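You operate a simulated robot arm through the tools that you are given. There is no shell and no other tool.

You run a simulated two-armed robot. Do the job below in one go: nothing can be reset, and whatever is moved stays where it is left.

Task
Pick up the slim can from the relay end of the short bench with one hand, pass it to the other hand and put it in the bay of the module tester. Set down upright: slim can.

It is judged by the outcome, as a careful person would: the job done as asked, and still so three seconds after it is handed in. It fails if anything else is knocked over, pushed out of place, dropped, spilled or broken.

Robot
Two 6-joint arms with two-finger parallel grippers on one trunk, on a base that moves. Base frame: it is fixed to the floor where the robot stands at the start and does not move with it; the origin is under the middle of the robot, x ahead of it, y to its left, z up; the surface under the hand at the start is at about z = 720. Readings come in mm, degrees, newtons and seconds.
The left shoulder is at the start at [280, 185, 1005], the right one opposite. With the tool pointing down near the work surface each hand reaches from about 540 to 920 mm from the robot's upright axis, wherever it stands, measured 20 degrees to its own side. Places, roughly: bay of the module tester (16x18 cm) [-1520, -3540, 820]. Payload 1.57 kg a hand.
The TCP of each hand is the grasp point between the finger pads, 30 mm short of the fingertips. In the tool frame z runs along the fingers and y along their closing line. The gripper opens to 80 mm. The fingers are 17 mm wide and 12 mm thick; the gripper's body (40 by 82 mm) begins 80 mm behind the TCP.
Orientation is that of the tool frame in the base frame, as [roll, pitch, yaw] about the fixed x, y, z axes, in that order (R = Rz(yaw) Ry(pitch) Rx(roll)). With the fingers straight down and closing along the base's y, the tool's x points along the base's -x, its y along +y and its z along -z.

Tools
- The arms move only by the tool drive_tool. It takes "left_rows", "right_rows" or both (then of equal length, played together; a hand with none holds still); each is text: rows parted by semicolons, each of 7 numbers parted by spaces: the finger opening in mm, from 0 to 80, then the shift along the tool's x, y, z in units of 20 mm (1.0 is 20 mm), then the turn, a rotation vector about the tool's x, y, z in units of 8 degrees (1.0 is 8 degrees). In form: fingers x y z ax ay az; .... A call has 1 to 20 rows; each row shifts and turns the commanded pose from where the row before left it, along the tool's axes as they then stand. A call with a number of a shift or a turn outside -1 to 1 is refused whole. A row lasts 0.2 s, in which the tool goes at most 50 mm and 8.6 degrees; a call with a longer step from one row to the next is refused whole, and so is a gripper value outside its range. Where a pose cannot be reached the arm comes as near as it can. A force on the tool above 40 N (or 10 N above the force at the start of the call, whichever is more), or a blocked arm, ends the call early, and 0.2 s more pass. Each finger travels about 153 mm/s and halts on what it meets, pressing with about 31 N; the grip force reading is that of the motor and also rises with nothing between the fingers. The clock runs only during rows and for 0.2 s after the last one: add rows that do not move to give the fingers time. It gives the time, the measured TCP pose, the force on the tool (base axes), the opening and the grip force at its end, in the units of the frame above (readings bear some noise), with the torque about the TCP (base axes, N m) and any sound that the robot's microphone picked up.
- Cameras (640 x 400 px; columns grow to the right, rows downward): "scene" is now at [237.6, 7.8, 1446.2]; the picture's right is [0.09, -1.00, 0.00], its down [-0.75, -0.07, -0.66] and it looks along [0.66, 0.06, -0.75] (base axes); focal length 262 px, centre (320, 200). "left" rides on the left gripper at [72, 7, -122] in its tool frame; the picture's right is [-0.09, 1.00, 0.00], its down [-0.84, -0.08, -0.54] and it looks along [-0.54, -0.05, 0.84] (tool axes); focal length 238 px, centre (320, 200). "right" rides on the right gripper at [72, -7, -122] in its tool frame; the picture's right is [0.09, 1.00, 0.00], its down [-0.84, 0.08, -0.54] and it looks along [-0.54, 0.05, 0.84] (tool axes); focal length 238 px, centre (320, 200). There is no depth. A picture from a camera that has moved, and an enlarged one, comes with that camera's place and axes in the base frame and with its lens.
- grab_frame(camera): a new picture of that camera. No time passes.
- lift_body(by): slides the trunk up (or, below 0, down) by that many mm; the arms and the scene camera ride with it, the base frame stays. It gives what a move gives, with no picture.
- roll_base(legs): drives the robot by 1 to 6 legs, each [ahead, turn to the left] in mm and degrees, along the robot's own axes; the way and the turn of a leg run together, so that a leg with both is an arc; at most 1500 mm and 180 degrees a leg. The arms and the cameras ride along, it lands a little off, and it stops where it bumps. It gives what a move gives.
- pan_tilt(pan, tilt): turns the head with the scene camera to pan (to the left, within 86 degrees either way) and tilt (down, from -29 to 69), counted from straight ahead of the robot. It gives what a move gives.
- enlarge(camera, box): a new picture of the part [left, top, right, bottom] of that camera's present view, enlarged. No time passes.
- sign_off(): hands the job in; it is judged then, once.

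Nothing tells you exact positions but the pictures and the camera data. Unless the task says otherwise, let go and move clear before handing in.

The tools are called as name(argument=value, ...) on one line, values as JSON. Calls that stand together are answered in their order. drive_tool: Moves the arms, as the interface text tells. Its arguments: {"type":"object","properties":{"left_rows":{"type":"string"},"right_rows":{"type":"string"}},"required":[]} The other tools are called the same way: lift_body (by) moves the trunk up or down; roll_base (legs) drives the base; pan_tilt (pan, tilt) turns the head that bears the scene camera; grab_frame (camera) takes a picture; enlarge (camera, box) takes an enlarged picture of a part of a camera's view; sign_off () hands the job in.

At the start:

```text
t: 0.0
left_eef_pos: [550.0, 262.1, 935.5]
left_ee_rot: [179.9, 0.0, 180.0]
left_wrist_force: [-0.4, -0.7, -0.7]
left_wrist_torque: [0.01, 0.03, -0.02]
left_opening: 79.8
left_gripper_force: 0.1
right_eef_pos: [561.4, -234.4, 1030.4]
right_ee_rot: [180.0, 0.0, 180.0]
right_wrist_force: [0.5, 0.6, -1.0]
right_wrist_torque: [0.0, -0.02, -0.01]
right_opening: 79.8
right_gripper_force: 0.0
trunk travel left (down, up): [-700.0, 290.0]
robot x, y, heading: [-3.7, -2.7, 0.2]
head pan, tilt (commanded): [5.4, 48.8]
```

scene: 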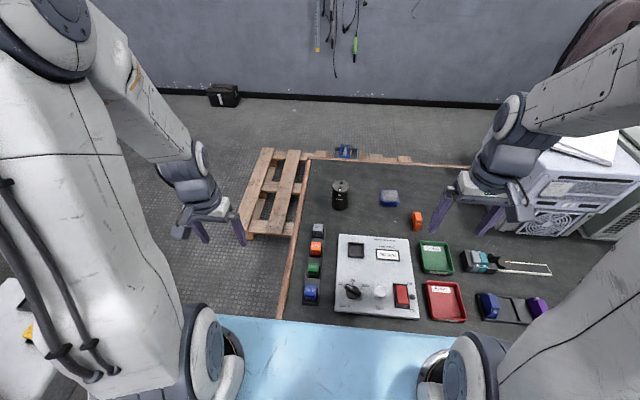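
right: 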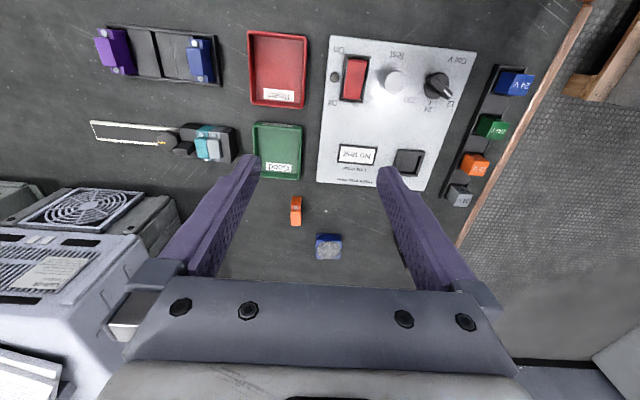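
left: 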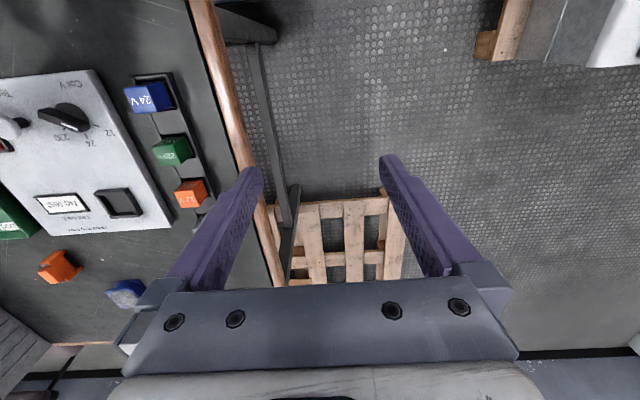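

I see a bench ahead with a control panel, coloured modules, trays and a dark can-like object near its far edge. I'm not sure this is the "short bench", so I'll look closer and then around before moving.

enlarge(camera="scene", box=[240, 130, 560, 330])

pan_tilt(pan=80, tilt=25)

grab_frame(camera="scene")

pan_tilt(pan=-80, tilt=25)

grab_frame(camera="scene")

pan_tilt(pan=0, tilt=20)

grab_frame(camera="scene")

```text
2.00 times, centred on (400, 230) of scene
camera zoom: at [237.6, 7.8, 1446.2], right [0.09, -1.0, 0.0], down [-0.75, -0.07, -0.66], along [0.66, 0.06, -0.75], focal length 524 px, centre (160, 140)
```

zoom: 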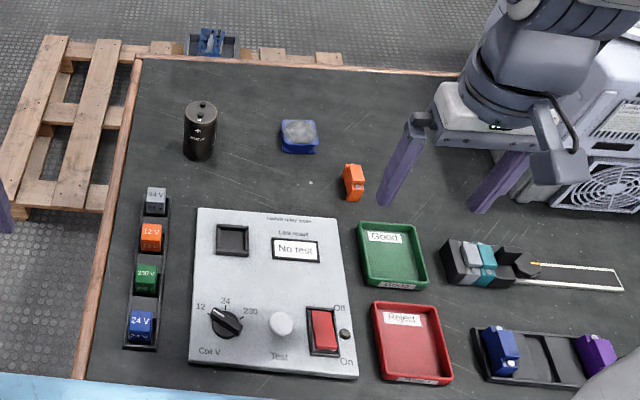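

```text
t: 1.5
left_eef_pos: [549.8, 263.3, 936.9]
left_ee_rot: [-180.0, 0.0, 180.0]
left_wrist_force: [0.0, -0.1, 0.3]
left_wrist_torque: [-0.01, -0.02, 0.0]
left_opening: 80.0
left_gripper_force: 0.1
right_eef_pos: [561.6, -233.6, 1031.9]
right_ee_rot: [-180.0, -0.1, 179.9]
right_wrist_force: [-0.1, 0.7, -0.2]
right_wrist_torque: [0.01, 0.0, 0.02]
right_opening: 80.2
right_gripper_force: 0.0
trunk travel left (down, up): [-700.0, 290.0]
robot x, y, heading: [0.3, -0.3, -0.0]
head pan, tilt (commanded): [80.0, 25.0]
```

```text
taken
camera scene: at [175.9, 91.2, 1482.0], right [0.98, -0.17, 0.0], down [-0.07, -0.42, -0.91], along [0.16, 0.89, -0.42], focal length 262 px, centre (320, 200)
```

scene: 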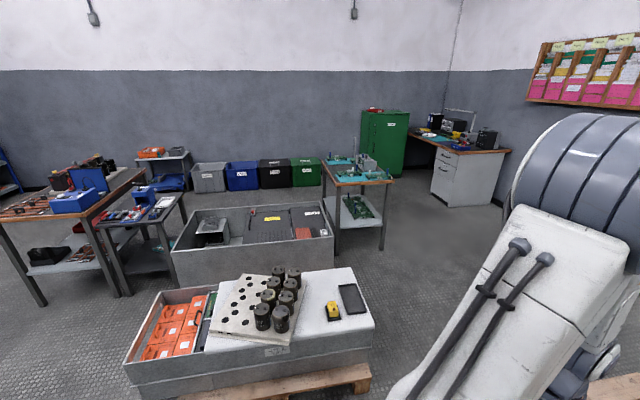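

```text
t: 3.9
left_eef_pos: [550.4, 261.6, 935.8]
left_ee_rot: [180.0, 0.1, -180.0]
left_wrist_force: [0.1, -0.2, 0.3]
left_wrist_torque: [-0.03, -0.01, 0.01]
left_opening: 79.9
left_gripper_force: 0.0
right_eef_pos: [562.3, -234.1, 1031.2]
right_ee_rot: [-180.0, 0.1, 179.9]
right_wrist_force: [0.1, 0.1, 0.6]
right_wrist_torque: [0.01, 0.02, 0.01]
right_opening: 79.9
right_gripper_force: 0.1
trunk travel left (down, up): [-700.0, 290.0]
robot x, y, heading: [-2.7, -1.4, -0.1]
head pan, tilt (commanded): [-80.0, 25.0]
```

```text
taken
camera scene: at [175.8, -90.2, 1482.0], right [-0.98, -0.17, 0.0], down [-0.07, 0.42, -0.91], along [0.16, -0.89, -0.42], focal length 262 px, centre (320, 200)
```

scene: 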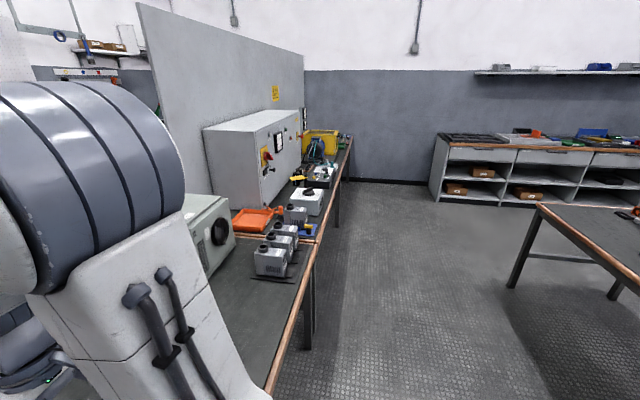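

```text
t: 5.5
left_eef_pos: [550.7, 262.7, 934.7]
left_ee_rot: [180.0, 0.1, 180.0]
left_wrist_force: [0.4, 0.5, 0.9]
left_wrist_torque: [0.05, -0.01, 0.02]
left_opening: 80.3
left_gripper_force: 0.0
right_eef_pos: [561.7, -235.4, 1030.8]
right_ee_rot: [180.0, 0.0, 180.0]
right_wrist_force: [0.1, -0.6, -0.2]
right_wrist_torque: [-0.02, 0.02, 0.02]
right_opening: 80.0
right_gripper_force: 0.0
trunk travel left (down, up): [-700.0, 290.0]
robot x, y, heading: [3.8, -2.0, 0.0]
head pan, tilt (commanded): [0.0, 20.0]
```

```text
taken
camera scene: at [252.9, 0.4, 1490.1], right [0.0, -1.0, 0.0], down [-0.34, 0.0, -0.94], along [0.94, 0.0, -0.34], focal length 262 px, centre (320, 200)
```

scene: 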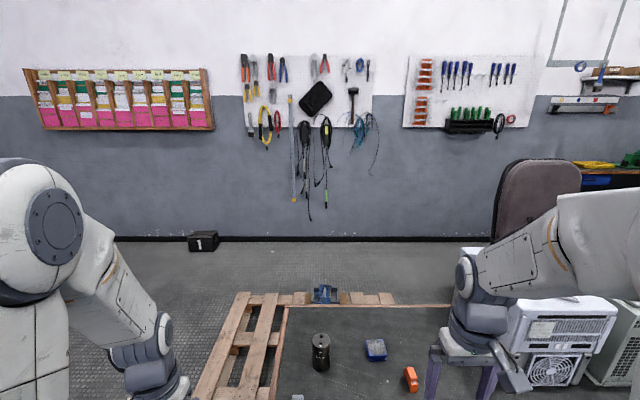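

The bench in front carries a relay-test panel and one dark cylinder; I'll zoom in on the labels, and on the other surfaces, to be sure which can and bench are meant.

pan_tilt(pan=0, tilt=50)

grab_frame(camera="scene")

enlarge(camera="scene", box=[290, 150, 370, 200])

enlarge(camera="scene", box=[300, 200, 460, 300])

enlarge(camera="right", box=[0, 0, 640, 400])

pan_tilt(pan=-45, tilt=35)

grab_frame(camera="scene")

pan_tilt(pan=-86, tilt=20)

enlarge(camera="scene", box=[180, 100, 420, 250])

enlarge(camera="scene", box=[400, 50, 640, 200])

grab_frame(camera="scene")

```text
t: 6.4
left_eef_pos: [550.2, 260.6, 935.8]
left_ee_rot: [-180.0, -0.1, 180.0]
left_wrist_force: [-0.3, 0.2, 0.2]
left_wrist_torque: [0.01, -0.01, 0.02]
left_opening: 80.0
left_gripper_force: 0.2
right_eef_pos: [562.1, -234.2, 1031.7]
right_ee_rot: [180.0, 0.0, -180.0]
right_wrist_force: [0.0, -1.2, -0.2]
right_wrist_torque: [0.04, 0.0, 0.0]
right_opening: 80.0
right_gripper_force: 0.0
trunk travel left (down, up): [-700.0, 290.0]
robot x, y, heading: [-1.0, 1.0, -0.2]
head pan, tilt (commanded): [0.0, 50.0]
```

```text
taken
camera scene: at [236.9, 0.5, 1444.6], right [0.0, -1.0, 0.0], down [-0.77, 0.0, -0.64], along [0.64, 0.0, -0.77], focal length 262 px, centre (320, 200)
```

scene: 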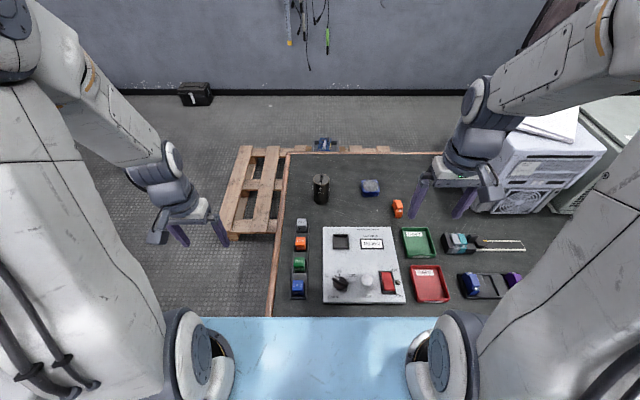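

```text
8.00 times, centred on (330, 175) of scene
camera zoom: at [236.9, 0.5, 1444.6], right [0.0, -1.0, 0.0], down [-0.77, 0.0, -0.64], along [0.64, 0.0, -0.77], focal length 2095 px, centre (240, 400)
```

zoom: 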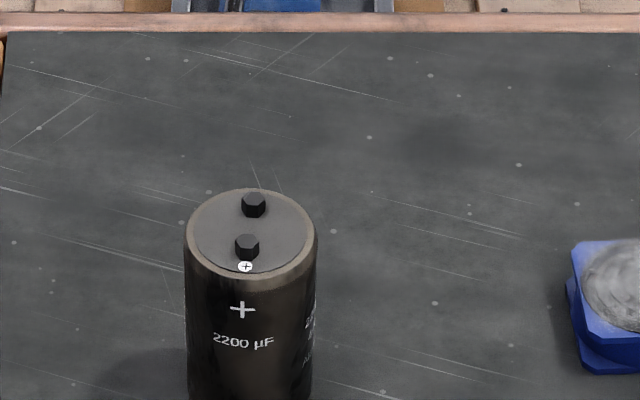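

```text
4.00 times, centred on (380, 250) of scene
camera zoom: at [236.9, 0.5, 1444.6], right [0.0, -1.0, 0.0], down [-0.77, 0.0, -0.64], along [0.64, 0.0, -0.77], focal length 1048 px, centre (80, 0)
```

zoom: 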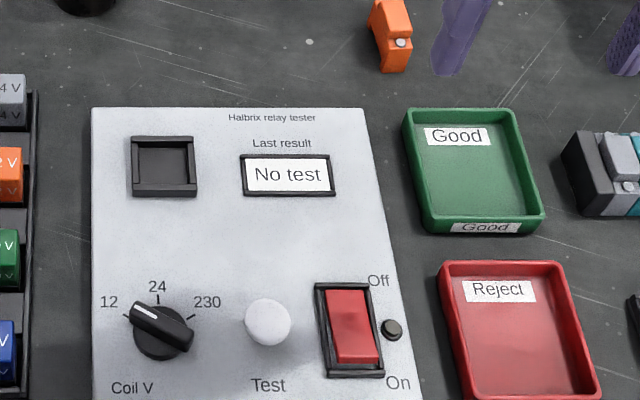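

```text
1.00 times, centred on (320, 200) of right (not enlarged: the box is as wide or as high as the picture)
camera zoom: at [489.7, -240.4, 1152.7], right [-0.09, 1.0, 0.0], down [0.84, 0.08, 0.54], along [0.54, 0.05, -0.84], focal length 238 px, centre (320, 200)
```

zoom: 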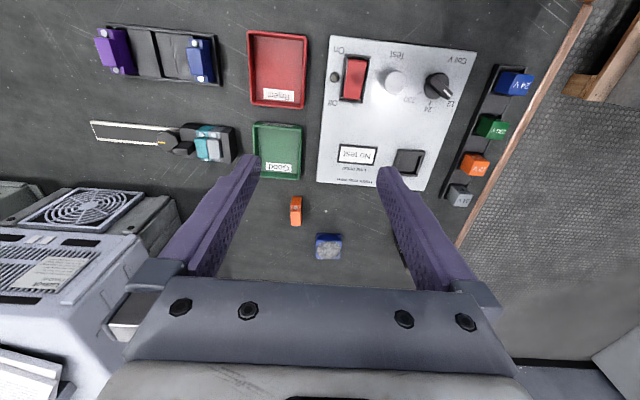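

```text
t: 7.5
left_eef_pos: [549.7, 261.9, 935.3]
left_ee_rot: [180.0, 0.0, -180.0]
left_wrist_force: [0.4, -0.2, -0.2]
left_wrist_torque: [0.03, -0.03, -0.03]
left_opening: 79.9
left_gripper_force: 0.0
right_eef_pos: [562.9, -234.7, 1030.2]
right_ee_rot: [-179.9, -0.1, 180.0]
right_wrist_force: [0.3, -0.7, 0.1]
right_wrist_torque: [0.01, 0.02, 0.0]
right_opening: 80.1
right_gripper_force: 0.0
trunk travel left (down, up): [-700.0, 290.0]
robot x, y, heading: [-1.1, 3.3, 0.0]
head pan, tilt (commanded): [-45.0, 35.0]
```

```text
taken
camera scene: at [222.1, -61.7, 1466.2], right [-0.71, -0.71, 0.0], down [-0.41, 0.41, -0.82], along [0.58, -0.58, -0.57], focal length 262 px, centre (320, 200)
```

scene: 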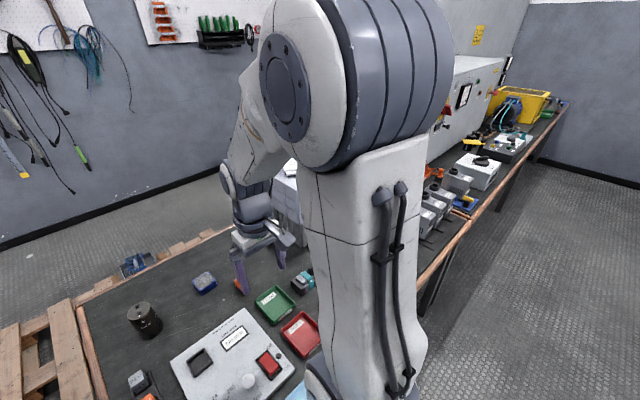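

```text
t: 8.6
left_eef_pos: [549.3, 262.0, 935.2]
left_ee_rot: [180.0, -0.1, 180.0]
left_wrist_force: [0.0, 0.3, 0.7]
left_wrist_torque: [0.01, -0.02, -0.02]
left_opening: 79.9
left_gripper_force: 0.1
right_eef_pos: [561.8, -235.5, 1031.3]
right_ee_rot: [180.0, -0.1, -180.0]
right_wrist_force: [0.1, -0.3, 0.4]
right_wrist_torque: [-0.02, 0.0, -0.02]
right_opening: 79.9
right_gripper_force: 0.0
trunk travel left (down, up): [-700.0, 290.0]
robot x, y, heading: [-0.2, -2.1, -0.1]
head pan, tilt (commanded): [-85.9, 20.0]
```

```text
2.67 times, centred on (300, 175) of scene
camera zoom: at [166.5, -92.4, 1490.1], right [-1.0, -0.07, 0.0], down [-0.02, 0.34, -0.94], along [0.07, -0.94, -0.34], focal length 698 px, centre (373, 267)
```

zoom: 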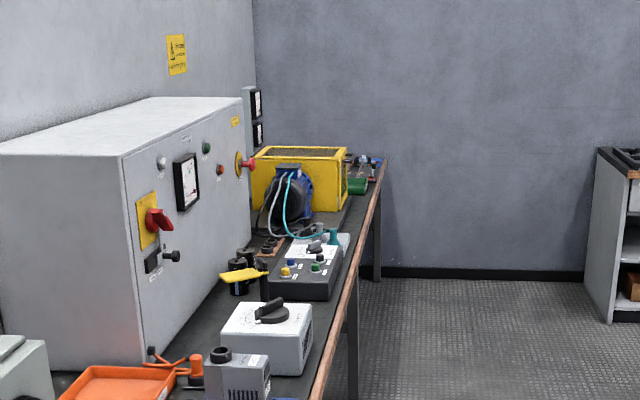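

```text
2.67 times, centred on (520, 125) of scene
camera zoom: at [166.5, -92.4, 1490.1], right [-1.0, -0.07, 0.0], down [-0.02, 0.34, -0.94], along [0.07, -0.94, -0.34], focal length 698 px, centre (-213, 400)
```

zoom: 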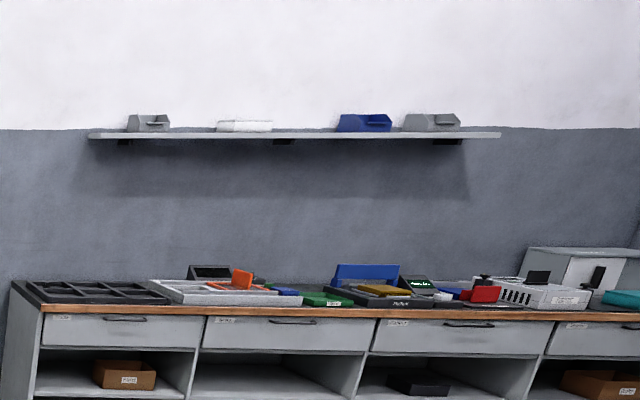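

```text
taken
camera scene: at [166.5, -92.4, 1490.1], right [-1.0, -0.07, 0.0], down [-0.02, 0.34, -0.94], along [0.07, -0.94, -0.34], focal length 262 px, centre (320, 200)
```

scene: 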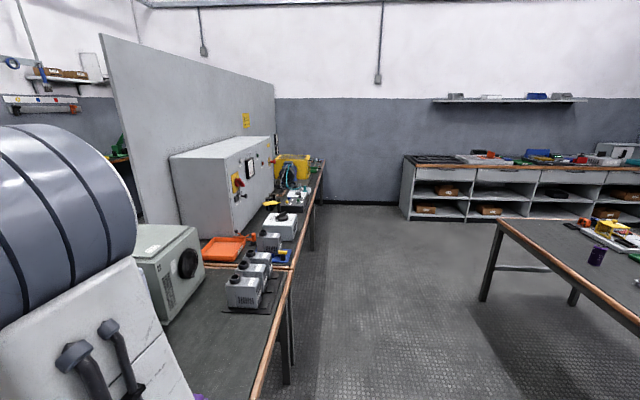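

The relay tester sits on the bench in front of me, with one 2200 µF can near (850, -5). I'll zoom toward the module tester on the far cabinet and check the left-side surfaces too.

enlarge(camera="scene", box=[430, 135, 530, 197])

enlarge(camera="scene", box=[560, 190, 640, 280])

pan_tilt(pan=80, tilt=35)

enlarge(camera="scene", box=[100, 150, 420, 350])

```text
6.40 times, centred on (480, 166) of scene
camera zoom: at [166.5, -92.4, 1490.1], right [-1.0, -0.07, 0.0], down [-0.02, 0.34, -0.94], along [0.07, -0.94, -0.34], focal length 1676 px, centre (-704, 418)
```

zoom: 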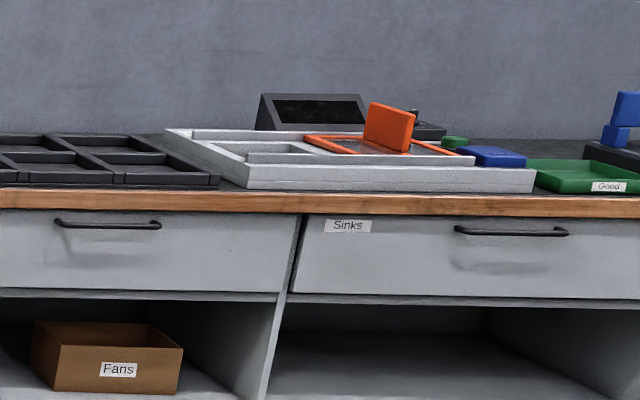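

```text
4.44 times, centred on (600, 235) of scene
camera zoom: at [166.5, -92.4, 1490.1], right [-1.0, -0.07, 0.0], down [-0.02, 0.34, -0.94], along [0.07, -0.94, -0.34], focal length 1164 px, centre (-924, 44)
```

zoom: 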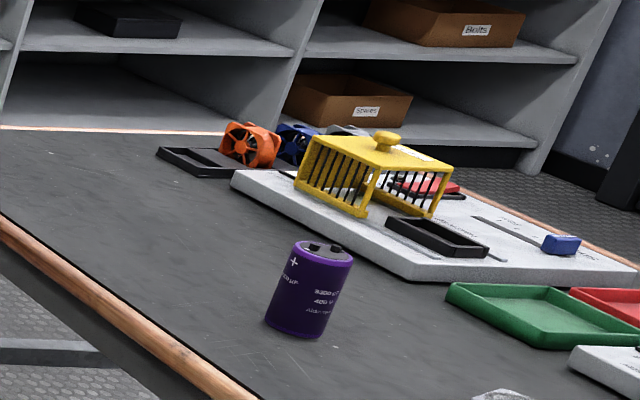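

```text
t: 11.1
left_eef_pos: [550.4, 263.2, 936.2]
left_ee_rot: [180.0, 0.0, -180.0]
left_wrist_force: [-0.9, 0.6, 0.3]
left_wrist_torque: [-0.01, -0.03, -0.02]
left_opening: 80.1
left_gripper_force: 0.1
right_eef_pos: [561.4, -235.1, 1030.3]
right_ee_rot: [180.0, 0.0, -179.9]
right_wrist_force: [-0.2, -0.5, -0.5]
right_wrist_torque: [0.01, 0.02, -0.02]
right_opening: 80.2
right_gripper_force: 0.0
trunk travel left (down, up): [-700.0, 290.0]
robot x, y, heading: [-0.1, -3.1, 0.1]
head pan, tilt (commanded): [80.0, 35.0]
```

```text
2.00 times, centred on (260, 250) of scene
camera zoom: at [175.1, 87.2, 1466.2], right [0.98, -0.17, 0.0], down [-0.1, -0.56, -0.82], along [0.14, 0.81, -0.57], focal length 524 px, centre (440, 100)
```

zoom: 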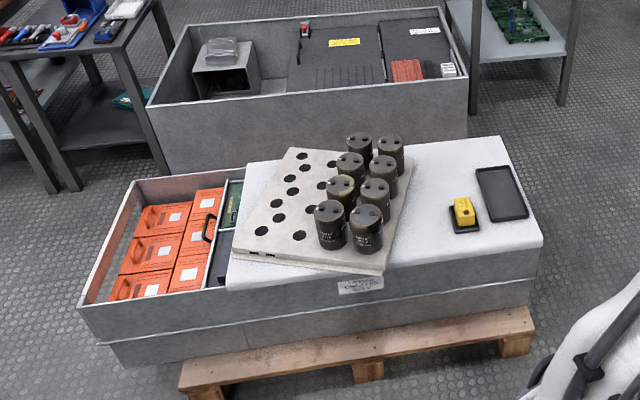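

There's a second bench behind to the right with a purple can, so I must tell which is the "short bench" with the relay end. I'll back away a little and turn to survey the other bench before touching anything.

roll_base(legs=[[-250, 0]])

pan_tilt(pan=-86, tilt=35)

grab_frame(camera="scene")

```text
t: 13.0
left_eef_pos: [299.3, 260.8, 935.5]
left_ee_rot: [-180.0, 0.0, 179.8]
left_wrist_force: [0.9, 0.8, -0.3]
left_wrist_torque: [0.03, 0.05, -0.01]
left_opening: 80.2
left_gripper_force: 0.1
right_eef_pos: [309.5, -236.1, 1030.5]
right_ee_rot: [-180.0, 0.0, 179.9]
right_wrist_force: [-0.2, 0.3, -0.7]
right_wrist_torque: [0.04, 0.01, 0.01]
right_opening: 79.9
right_gripper_force: 0.1
trunk travel left (down, up): [-700.0, 290.0]
robot x, y, heading: [-252.3, -0.4, -0.0]
head pan, tilt (commanded): [80.0, 35.0]
```

```text
t: 15.5
left_eef_pos: [298.4, 261.3, 935.5]
left_ee_rot: [179.9, 0.0, 179.9]
left_wrist_force: [-0.2, 1.5, -0.2]
left_wrist_torque: [0.04, 0.03, -0.01]
left_opening: 80.3
left_gripper_force: 0.1
right_eef_pos: [311.0, -234.6, 1030.6]
right_ee_rot: [179.9, 0.0, 179.9]
right_wrist_force: [-0.3, 0.6, 0.1]
right_wrist_torque: [-0.01, -0.02, 0.01]
right_opening: 79.9
right_gripper_force: 0.1
trunk travel left (down, up): [-700.0, 290.0]
robot x, y, heading: [-255.4, 1.2, -0.4]
head pan, tilt (commanded): [-85.9, 35.0]
```

```text
taken
camera scene: at [-85.5, -87.4, 1466.2], right [-1.0, -0.07, 0.0], down [-0.04, 0.57, -0.82], along [0.06, -0.82, -0.57], focal length 262 px, centre (320, 200)
```

scene: 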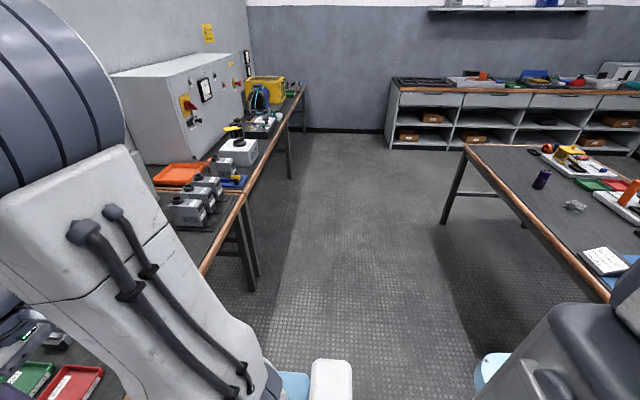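

Turning right in the clear aisle to see the other bench fully.

roll_base(legs=[[0, -60]])

pan_tilt(pan=-75, tilt=35)

grab_frame(camera="scene")

pan_tilt(pan=-40, tilt=25)

grab_frame(camera="scene")

```text
t: 18.5
left_eef_pos: [253.9, -341.5, 935.6]
left_ee_rot: [179.9, 0.1, 120.3]
left_wrist_force: [0.5, -0.6, -0.1]
left_wrist_torque: [-0.01, 0.04, -0.01]
left_opening: 79.9
left_gripper_force: 0.1
right_eef_pos: [-170.6, -604.3, 1030.3]
right_ee_rot: [-180.0, 0.0, 120.2]
right_wrist_force: [-0.1, 0.0, 0.5]
right_wrist_torque: [0.01, -0.02, -0.01]
right_opening: 79.9
right_gripper_force: 0.1
trunk travel left (down, up): [-700.0, 290.0]
robot x, y, heading: [-251.6, 0.6, -59.6]
head pan, tilt (commanded): [-85.9, 35.0]
```

```text
t: 19.2
left_eef_pos: [252.5, -342.5, 935.9]
left_ee_rot: [-180.0, 0.0, 120.3]
left_wrist_force: [0.4, 0.3, -0.7]
left_wrist_torque: [-0.03, 0.0, 0.05]
left_opening: 80.1
left_gripper_force: 0.0
right_eef_pos: [-169.7, -603.2, 1031.3]
right_ee_rot: [-180.0, 0.0, 120.3]
right_wrist_force: [-0.2, 0.1, 0.6]
right_wrist_torque: [0.0, 0.02, 0.01]
right_opening: 80.1
right_gripper_force: 0.0
trunk travel left (down, up): [-700.0, 290.0]
robot x, y, heading: [-251.3, -2.3, -59.8]
head pan, tilt (commanded): [-75.0, 35.0]
```

```text
taken
camera scene: at [-233.0, -200.1, 1466.2], right [-0.71, 0.7, 0.0], down [0.4, 0.41, -0.82], along [-0.58, -0.58, -0.57], focal length 262 px, centre (320, 200)
```

scene: 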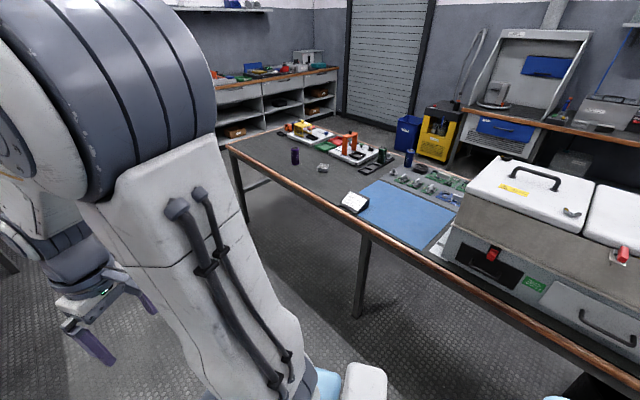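

```text
t: 20.3
left_eef_pos: [253.0, -341.8, 935.9]
left_ee_rot: [-180.0, 0.0, 120.3]
left_wrist_force: [-0.3, 0.7, -0.8]
left_wrist_torque: [0.01, -0.02, 0.0]
left_opening: 80.1
left_gripper_force: 0.1
right_eef_pos: [-170.1, -602.4, 1030.6]
right_ee_rot: [179.9, 0.0, 120.3]
right_wrist_force: [-0.6, -0.1, -0.1]
right_wrist_torque: [-0.02, 0.02, 0.02]
right_opening: 80.0
right_gripper_force: 0.0
trunk travel left (down, up): [-700.0, 290.0]
robot x, y, heading: [-259.1, -2.0, -59.6]
head pan, tilt (commanded): [-40.0, 25.0]
```

```text
taken
camera scene: at [-186.7, -228.4, 1482.0], right [-0.99, 0.17, 0.0], down [0.07, 0.42, -0.91], along [-0.15, -0.89, -0.42], focal length 262 px, centre (320, 200)
```

scene: 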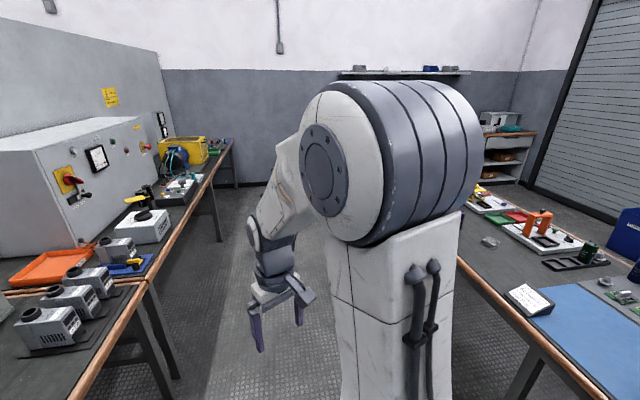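

The bench behind is clearly the long one (fan gear, boards, a case); the front one with the relay tester is short. I'll zoom once more to be sure there's no relay station on the long bench.

enlarge(camera="scene", box=[450, 170, 640, 290])

pan_tilt(pan=-80, tilt=35)

enlarge(camera="scene", box=[200, 100, 440, 250])

enlarge(camera="scene", box=[400, 60, 640, 210])

pan_tilt(pan=10, tilt=30)

grab_frame(camera="scene")

```text
3.33 times, centred on (545, 230) of scene
camera zoom: at [-186.7, -228.4, 1482.0], right [-0.99, 0.17, 0.0], down [0.07, 0.42, -0.91], along [-0.15, -0.89, -0.42], focal length 873 px, centre (-430, 100)
```

zoom: 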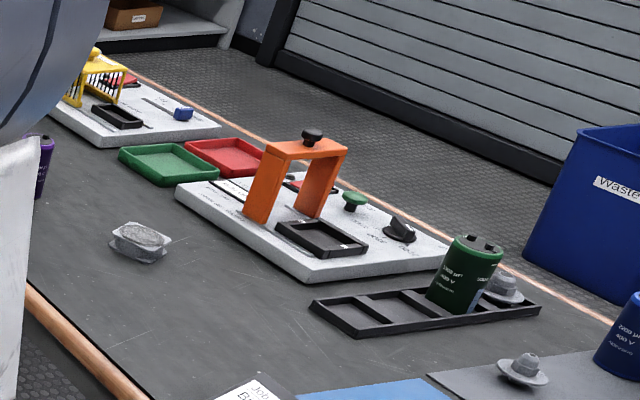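

```text
t: 21.3
left_eef_pos: [253.0, -340.8, 934.7]
left_ee_rot: [-180.0, 0.0, 120.3]
left_wrist_force: [0.3, 0.0, -0.3]
left_wrist_torque: [0.0, 0.0, -0.01]
left_opening: 79.9
left_gripper_force: 0.1
right_eef_pos: [-170.4, -603.1, 1030.8]
right_ee_rot: [-180.0, 0.0, 120.2]
right_wrist_force: [-0.4, 0.0, 0.1]
right_wrist_torque: [0.02, -0.02, 0.02]
right_opening: 79.9
right_gripper_force: 0.0
trunk travel left (down, up): [-700.0, 290.0]
robot x, y, heading: [-251.7, 0.6, -59.8]
head pan, tilt (commanded): [-80.0, 35.0]
```

```text
2.67 times, centred on (320, 175) of scene
camera zoom: at [-238.2, -194.6, 1466.3], right [-0.65, 0.76, 0.0], down [0.44, 0.37, -0.82], along [-0.62, -0.53, -0.57], focal length 698 px, centre (320, 267)
```

zoom: 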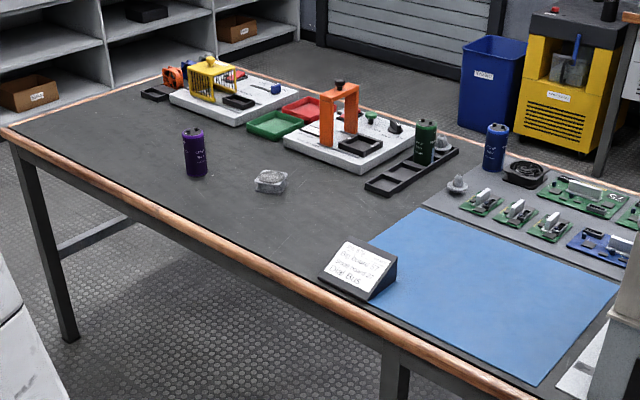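

```text
2.67 times, centred on (520, 135) of scene
camera zoom: at [-238.2, -194.6, 1466.3], right [-0.65, 0.76, 0.0], down [0.44, 0.37, -0.82], along [-0.62, -0.53, -0.57], focal length 698 px, centre (-213, 373)
```

zoom: 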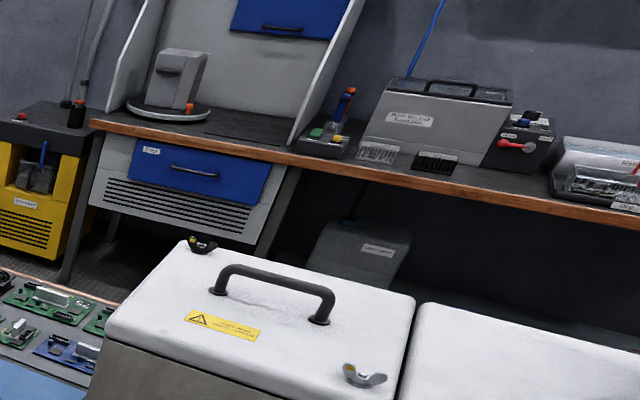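

```text
t: 23.0
left_eef_pos: [253.0, -341.5, 934.5]
left_ee_rot: [180.0, 0.0, 120.3]
left_wrist_force: [1.2, 0.9, -0.7]
left_wrist_torque: [0.0, 0.01, 0.0]
left_opening: 80.1
left_gripper_force: 0.1
right_eef_pos: [-170.2, -604.3, 1031.1]
right_ee_rot: [180.0, 0.0, 120.4]
right_wrist_force: [0.5, 0.0, 0.5]
right_wrist_torque: [0.0, 0.0, 0.0]
right_opening: 80.3
right_gripper_force: 0.0
trunk travel left (down, up): [-700.0, 290.0]
robot x, y, heading: [-253.0, -0.1, -60.0]
head pan, tilt (commanded): [10.0, 30.0]
```

```text
taken
camera scene: at [-112.6, -206.7, 1474.0], right [-0.76, -0.65, 0.0], down [-0.32, 0.38, -0.87], along [0.56, -0.66, -0.5], focal length 262 px, centre (320, 200)
```

scene: 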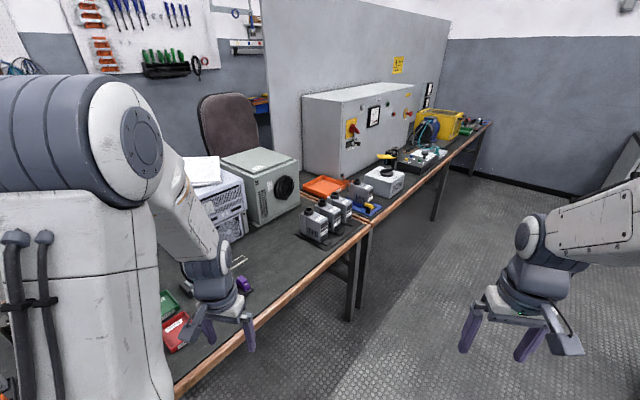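

The long bench holds the capacitor gear, so the black 2200 µF can on this short bench, beside the relay tester, is the one. I'll drive back to about the starting place and look at the can closely.

roll_base(legs=[[0, 59.7]])

pan_tilt(pan=0, tilt=45)

grab_frame(camera="scene")

```text
t: 26.1
left_eef_pos: [290.7, 279.3, 935.8]
left_ee_rot: [-180.0, 0.0, -178.2]
left_wrist_force: [-0.3, 0.2, 0.6]
left_wrist_torque: [0.0, -0.02, 0.01]
left_opening: 79.8
left_gripper_force: 0.0
right_eef_pos: [317.3, -218.0, 1030.6]
right_ee_rot: [-180.0, 0.0, -178.2]
right_wrist_force: [0.1, -0.6, -0.8]
right_wrist_torque: [0.03, 0.01, -0.01]
right_opening: 80.0
right_gripper_force: 0.1
trunk travel left (down, up): [-700.0, 290.0]
robot x, y, heading: [-252.6, -1.4, 1.7]
head pan, tilt (commanded): [10.0, 30.0]
```

```text
t: 26.9
left_eef_pos: [290.0, 279.0, 934.8]
left_ee_rot: [180.0, 0.0, -178.3]
left_wrist_force: [0.2, 0.8, -0.3]
left_wrist_torque: [0.0, -0.04, -0.01]
left_opening: 80.3
left_gripper_force: 0.0
right_eef_pos: [317.4, -217.3, 1029.6]
right_ee_rot: [180.0, 0.0, -178.3]
right_wrist_force: [-0.1, -0.3, -0.4]
right_wrist_torque: [-0.04, 0.01, 0.02]
right_opening: 80.1
right_gripper_force: 0.1
trunk travel left (down, up): [-700.0, 290.0]
robot x, y, heading: [-251.2, 0.3, 1.7]
head pan, tilt (commanded): [0.0, 45.0]
```

```text
taken
camera scene: at [-10.4, 7.9, 1451.5], right [0.03, -1.0, 0.0], down [-0.71, -0.02, -0.71], along [0.71, 0.02, -0.71], focal length 262 px, centre (320, 200)
```

scene: 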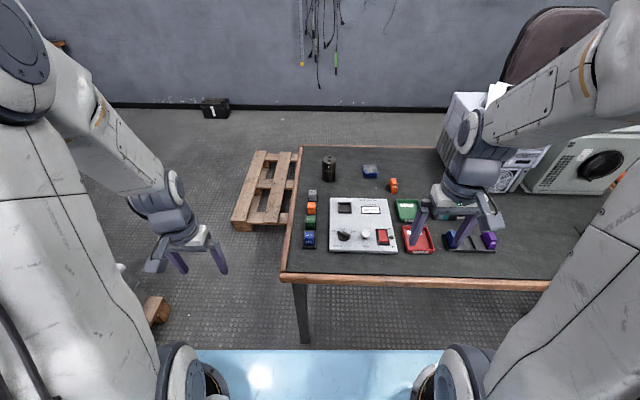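

Full view of the bench now. I'll zoom on the can from here to measure it from a second viewpoint.

enlarge(camera="scene", box=[290, 145, 370, 195])

enlarge(camera="scene", box=[270, 140, 430, 290])

```text
8.00 times, centred on (330, 170) of scene
camera zoom: at [-10.4, 7.9, 1451.5], right [0.03, -1.0, 0.0], down [-0.71, -0.02, -0.71], along [0.71, 0.02, -0.71], focal length 2095 px, centre (240, 440)
```

zoom: 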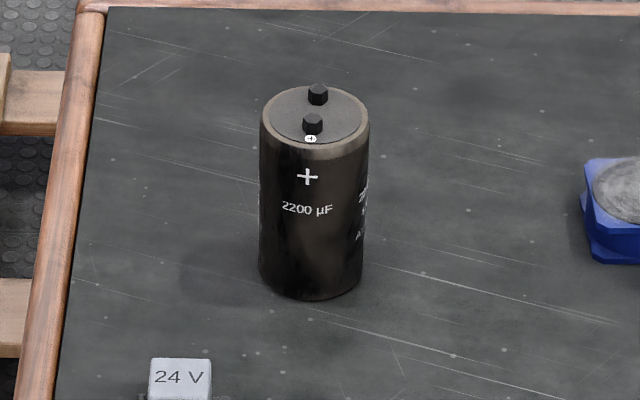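

```text
2.67 times, centred on (350, 215) of scene
camera zoom: at [-10.4, 7.9, 1451.5], right [0.03, -1.0, 0.0], down [-0.71, -0.02, -0.71], along [0.71, 0.02, -0.71], focal length 698 px, centre (240, 160)
```

zoom: 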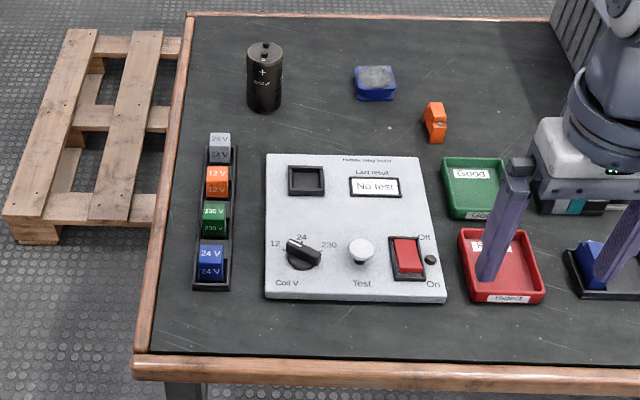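

The can stands at about (853, -5), roughly 54 mm across and 98 mm tall, and its left side is free. Plan: left hand grips it low and slanted from the left, and later the right hand takes its upper part from above and places it; first I drive back up to the bench.

roll_base(legs=[[0, -1.7]])

roll_base(legs=[[248, 0]])

pan_tilt(pan=0, tilt=48)

grab_frame(camera="scene")

```text
t: 27.6
left_eef_pos: [298.4, 262.5, 935.7]
left_ee_rot: [-180.0, 0.1, 179.9]
left_wrist_force: [-0.1, 0.4, 0.2]
left_wrist_torque: [-0.02, 0.0, 0.0]
left_opening: 80.0
left_gripper_force: 0.1
right_eef_pos: [310.4, -235.1, 1031.3]
right_ee_rot: [-179.9, 0.0, 179.9]
right_wrist_force: [-0.2, 0.8, -0.7]
right_wrist_torque: [-0.02, 0.01, 0.0]
right_opening: 80.1
right_gripper_force: 0.0
trunk travel left (down, up): [-700.0, 290.0]
robot x, y, heading: [-251.3, 1.1, 0.1]
head pan, tilt (commanded): [0.0, 45.0]
```

```text
t: 29.4
left_eef_pos: [540.6, 265.5, 935.8]
left_ee_rot: [180.0, 0.0, -179.8]
left_wrist_force: [-0.5, -0.2, -0.5]
left_wrist_torque: [-0.05, -0.04, 0.05]
left_opening: 80.0
left_gripper_force: 0.0
right_eef_pos: [554.6, -233.6, 1031.1]
right_ee_rot: [-180.0, 0.0, -179.8]
right_wrist_force: [-0.4, 0.1, 0.0]
right_wrist_torque: [0.0, 0.01, 0.0]
right_opening: 80.0
right_gripper_force: 0.0
trunk travel left (down, up): [-700.0, 290.0]
robot x, y, heading: [-5.3, -0.8, -0.0]
head pan, tilt (commanded): [0.0, 45.0]
```

```text
t: 30.0
left_eef_pos: [539.7, 265.9, 935.0]
left_ee_rot: [-179.9, -0.1, -179.8]
left_wrist_force: [-0.2, 0.9, -0.6]
left_wrist_torque: [0.01, 0.0, -0.01]
left_opening: 80.2
left_gripper_force: 0.0
right_eef_pos: [555.1, -231.9, 1030.9]
right_ee_rot: [179.9, 0.0, -179.9]
right_wrist_force: [-0.5, 0.1, 0.0]
right_wrist_torque: [-0.03, -0.03, 0.01]
right_opening: 80.1
right_gripper_force: 0.0
trunk travel left (down, up): [-700.0, 290.0]
robot x, y, heading: [-8.5, 0.4, 0.4]
head pan, tilt (commanded): [0.0, 48.0]
```

```text
taken
camera scene: at [230.6, 1.9, 1447.2], right [0.0, -1.0, 0.0], down [-0.74, 0.0, -0.67], along [0.67, 0.0, -0.74], focal length 262 px, centre (320, 200)
```

scene: 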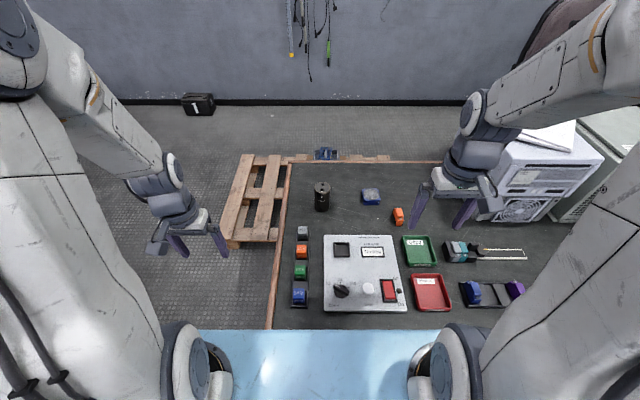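

I'm back at the bench with the can at (853, -5). Moving the left hand out over the bench's left edge, still high.

drive_tool(left_rows="80 -0.875 -0.417 -0.083 0 0 0; 80 -0.875 -0.417 -0.083 0 0 0; 80 -0.875 -0.417 -0.083 0 0 0; 80 -0.875 -0.417 -0.083 0 0 0; 80 -0.875 -0.417 -0.083 0 0 0; 80 -0.875 -0.417 -0.083 0 0 0; 80 -0.875 -0.417 -0.083 0 0 0; 80 -0.875 -0.417 -0.083 0 0 0; 80 -0.875 -0.417 -0.083 0 0 0; 80 -0.875 -0.417 -0.083 0 0 0; 80 -0.875 -0.417 -0.083 0 0 0; 80 -0.875 -0.417 -0.083 0 0 0")

drive_tool(left_rows="80 0 0 0 0 0 1; 80 0 0 0 0 0 1; 80 0 0 0 0 0 1; 80 0 0 0 0 0 1; 80 0 0 0 0 0 1; 80 0 0 0 0 0 1; 80 0 0 0 0 0 1; 80 0 0 0 0 0 1; 80 0 0 0 0 -1 0; 80 0 0 0 0 -1 0; 80 0 0 0 0 -1 0; 80 0 0 0 0 -1 0; 80 0 0 0 0 -1 0; 80 0 0 0 0 -1 0; 80 0 0 0 0 0 0")

grab_frame(camera="scene")

grab_frame(camera="left")

```text
t: 32.6
left_eef_pos: [752.0, 166.4, 955.6]
left_ee_rot: [-180.0, 0.0, -179.7]
left_wrist_force: [0.1, -0.6, 0.2]
left_wrist_torque: [-0.01, 0.03, 0.05]
left_opening: 80.2
left_gripper_force: 0.0
right_eef_pos: [554.6, -233.5, 1031.0]
right_ee_rot: [180.0, 0.0, -179.7]
right_wrist_force: [-0.3, -0.2, 0.1]
right_wrist_torque: [-0.02, -0.05, 0.03]
right_opening: 80.1
right_gripper_force: 0.1
trunk travel left (down, up): [-700.0, 290.0]
robot x, y, heading: [-8.8, 0.0, 0.1]
head pan, tilt (commanded): [0.0, 48.0]
```

```text
t: 35.8
left_eef_pos: [750.3, 166.2, 956.6]
left_ee_rot: [180.0, 48.1, 116.2]
left_wrist_force: [-0.2, 0.1, 0.5]
left_wrist_torque: [0.07, 0.01, -0.02]
left_opening: 79.9
left_gripper_force: 0.1
right_eef_pos: [553.6, -232.0, 1031.0]
right_ee_rot: [180.0, 0.1, -179.8]
right_wrist_force: [0.4, -0.9, 0.2]
right_wrist_torque: [-0.02, -0.01, 0.04]
right_opening: 80.0
right_gripper_force: 0.1
trunk travel left (down, up): [-700.0, 290.0]
robot x, y, heading: [-8.6, 0.0, 0.4]
head pan, tilt (commanded): [0.0, 48.0]
```

```text
taken
camera scene: at [230.7, 2.0, 1447.2], right [0.0, -1.0, 0.0], down [-0.74, 0.0, -0.67], along [0.67, 0.0, -0.74], focal length 262 px, centre (320, 200)
```

scene: 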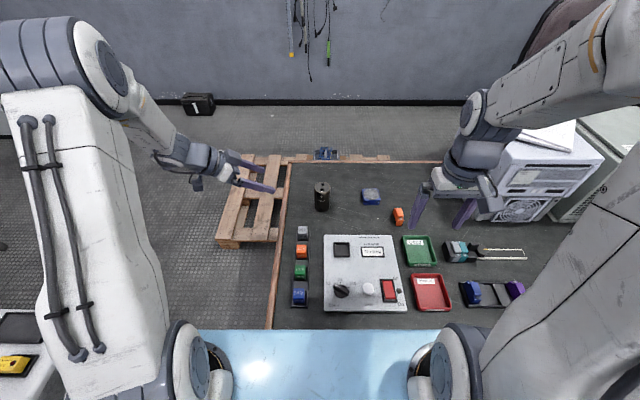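

```text
taken
camera left: at [695.7, 293.8, 986.3], right [0.92, 0.38, 0.07], down [0.0, -0.17, 0.98], along [0.39, -0.91, -0.16], focal length 238 px, centre (320, 200)
```

left: 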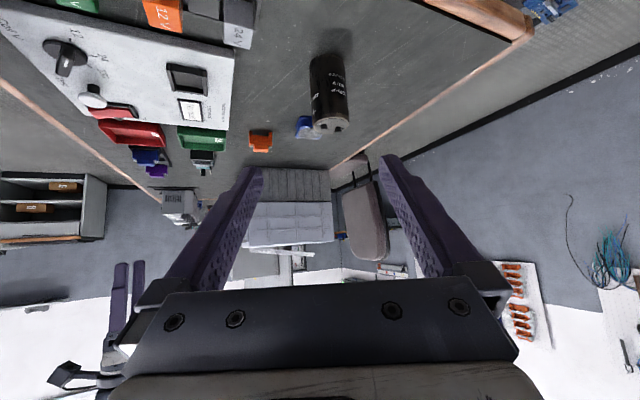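

The left hand is now slanted 48° down pointing right-forward, and its camera sees the can ahead. Moving to a stand-off about 120 mm short of the can along the tool axis.

drive_tool(left_rows="80 0.1525 0.099 0.9525 0 0 0; 80 0.1525 0.099 0.9525 0 0 0; 80 0.1525 0.099 0.9525 0 0 0; 80 0.1525 0.099 0.9525 0 0 0; 80 0.1525 0.099 0.9525 0 0 0; 80 0.1525 0.099 0.9525 0 0 0; 80 0.1525 0.099 0.9525 0 0 0; 80 0.1525 0.099 0.9525 0 0 0; 80 0 0 0 0 0 0")

grab_frame(camera="left")

grab_frame(camera="scene")

enlarge(camera="scene", box=[240, 140, 400, 240])

```text
t: 37.8
left_eef_pos: [807.7, 87.4, 836.4]
left_ee_rot: [180.0, 48.1, 116.2]
left_wrist_force: [0.3, 0.6, -0.3]
left_wrist_torque: [0.0, -0.02, 0.02]
left_opening: 80.2
left_gripper_force: 0.0
right_eef_pos: [554.3, -232.2, 1031.7]
right_ee_rot: [180.0, 0.0, -179.8]
right_wrist_force: [-0.2, -0.4, 0.1]
right_wrist_torque: [0.0, 0.01, -0.01]
right_opening: 80.0
right_gripper_force: 0.1
trunk travel left (down, up): [-700.0, 290.0]
robot x, y, heading: [-4.8, 1.6, 0.1]
head pan, tilt (commanded): [0.0, 48.0]
```

```text
taken
camera left: at [753.0, 214.2, 865.4], right [0.92, 0.38, 0.07], down [0.0, -0.18, 0.98], along [0.39, -0.91, -0.16], focal length 238 px, centre (320, 200)
```

left: 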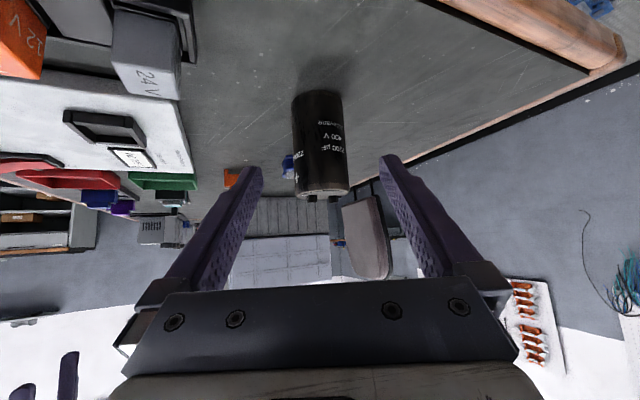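

```text
taken
camera scene: at [230.7, 1.9, 1447.2], right [0.0, -1.0, 0.0], down [-0.74, 0.0, -0.67], along [0.67, 0.0, -0.74], focal length 262 px, centre (320, 200)
```

scene: 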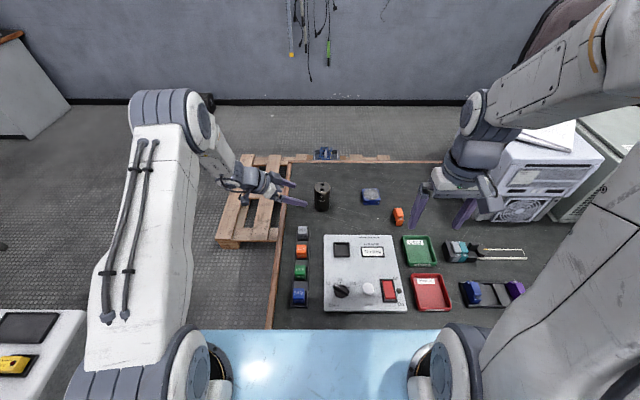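

```text
4.00 times, centred on (320, 190) of scene
camera zoom: at [230.7, 1.9, 1447.2], right [0.0, -1.0, 0.0], down [-0.74, 0.0, -0.67], along [0.67, 0.0, -0.74], focal length 1048 px, centre (320, 240)
```

zoom: 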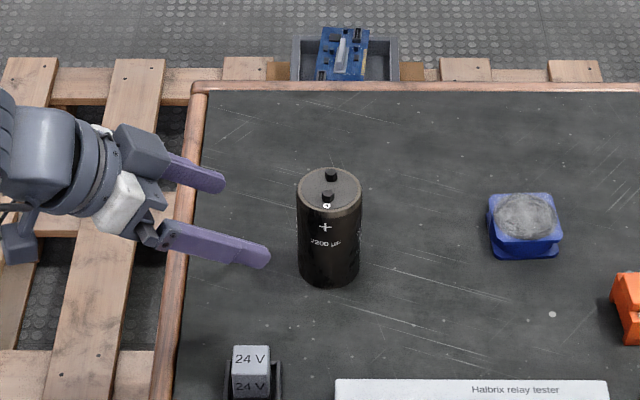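

The can lies centred between the open fingers (within ~2 mm). Advancing along the tool axis, stopping short to check.

drive_tool(left_rows="80 0 0 0.8 0 0 0; 80 0 0 0.8 0 0 0; 80 0 0 0.8 0 0 0; 80 0 0 0.8 0 0 0; 80 0 0 0.8 0 0 0; 80 0 0 0 0 0 0")

grab_frame(camera="left")

enlarge(camera="scene", box=[240, 140, 400, 240])

```text
t: 39.2
left_eef_pos: [835.0, 32.4, 783.3]
left_ee_rot: [-179.9, 48.0, 116.1]
left_wrist_force: [-0.2, -0.2, -0.6]
left_wrist_torque: [0.01, -0.01, 0.01]
left_opening: 79.8
left_gripper_force: 0.1
right_eef_pos: [554.1, -232.3, 1030.5]
right_ee_rot: [180.0, 0.0, -179.9]
right_wrist_force: [-0.1, 0.2, -0.1]
right_wrist_torque: [0.01, 0.01, 0.01]
right_opening: 80.2
right_gripper_force: 0.1
trunk travel left (down, up): [-700.0, 290.0]
robot x, y, heading: [-8.5, 2.6, -0.0]
head pan, tilt (commanded): [0.0, 48.0]
```

```text
taken
camera left: at [779.2, 159.2, 812.7], right [0.92, 0.38, 0.07], down [0.0, -0.18, 0.98], along [0.39, -0.91, -0.16], focal length 238 px, centre (320, 200)
```

left: 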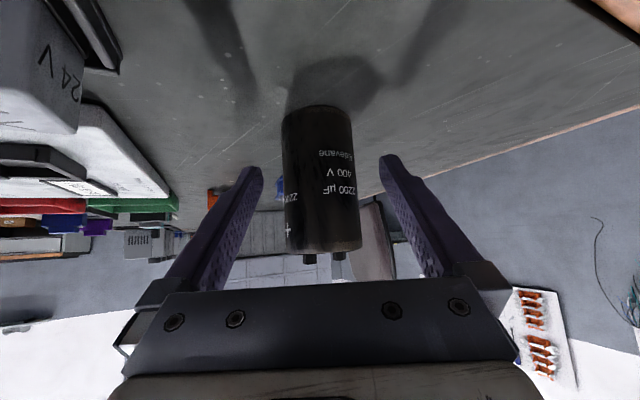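

```text
4.00 times, centred on (320, 190) of scene
camera zoom: at [230.7, 1.8, 1447.2], right [0.0, -1.0, 0.0], down [-0.74, 0.0, -0.67], along [0.67, 0.0, -0.74], focal length 1048 px, centre (320, 240)
```

zoom: 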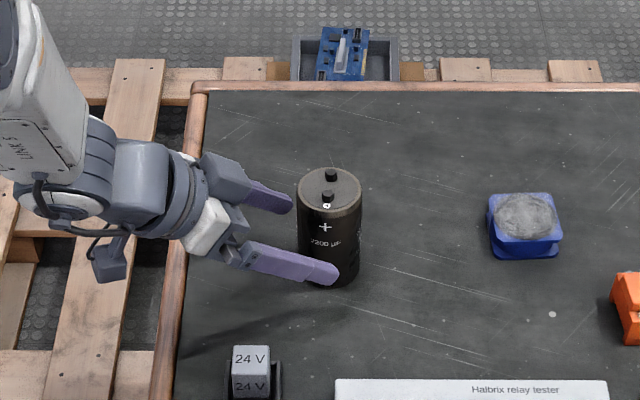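

Still centred, nothing touched. Advancing the last 41 mm so the fingers straddle the can low down.

drive_tool(left_rows="80 0 0 0.7 0 0 0; 80 0 0 0.7 0 0 0; 80 0 0 0.65 0 0 0; 80 0 0 0 0 0 0")

grab_frame(camera="left")

enlarge(camera="scene", box=[240, 140, 400, 240])

```text
t: 40.2
left_eef_pos: [848.9, 5.1, 754.7]
left_ee_rot: [-179.9, 47.9, 116.2]
left_wrist_force: [0.6, -0.4, -0.4]
left_wrist_torque: [-0.02, -0.01, -0.01]
left_opening: 79.8
left_gripper_force: 0.0
right_eef_pos: [554.7, -232.7, 1030.7]
right_ee_rot: [179.9, -0.1, -179.8]
right_wrist_force: [-0.7, 0.7, 0.0]
right_wrist_torque: [0.01, 0.02, 0.0]
right_opening: 79.9
right_gripper_force: 0.1
trunk travel left (down, up): [-700.0, 290.0]
robot x, y, heading: [-6.9, 1.8, 0.3]
head pan, tilt (commanded): [0.0, 48.0]
```

```text
taken
camera left: at [793.2, 133.1, 783.7], right [0.92, 0.38, 0.07], down [0.0, -0.18, 0.98], along [0.39, -0.91, -0.16], focal length 238 px, centre (320, 200)
```

left: 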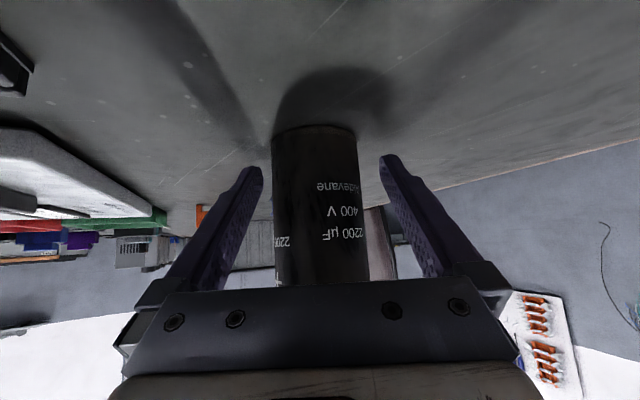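

```text
4.00 times, centred on (320, 190) of scene
camera zoom: at [230.7, 1.8, 1447.2], right [0.0, -1.0, 0.0], down [-0.74, 0.0, -0.67], along [0.67, 0.0, -0.74], focal length 1048 px, centre (320, 240)
```

zoom: 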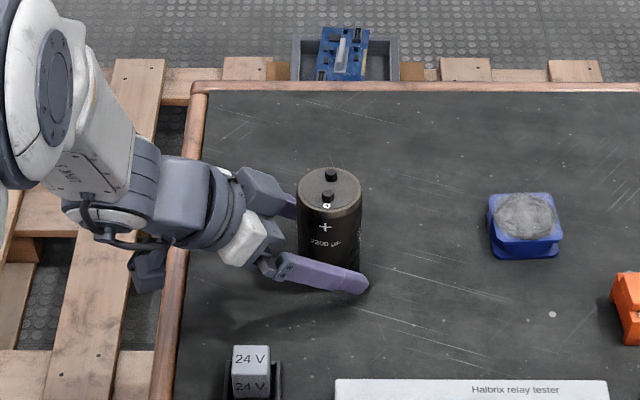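

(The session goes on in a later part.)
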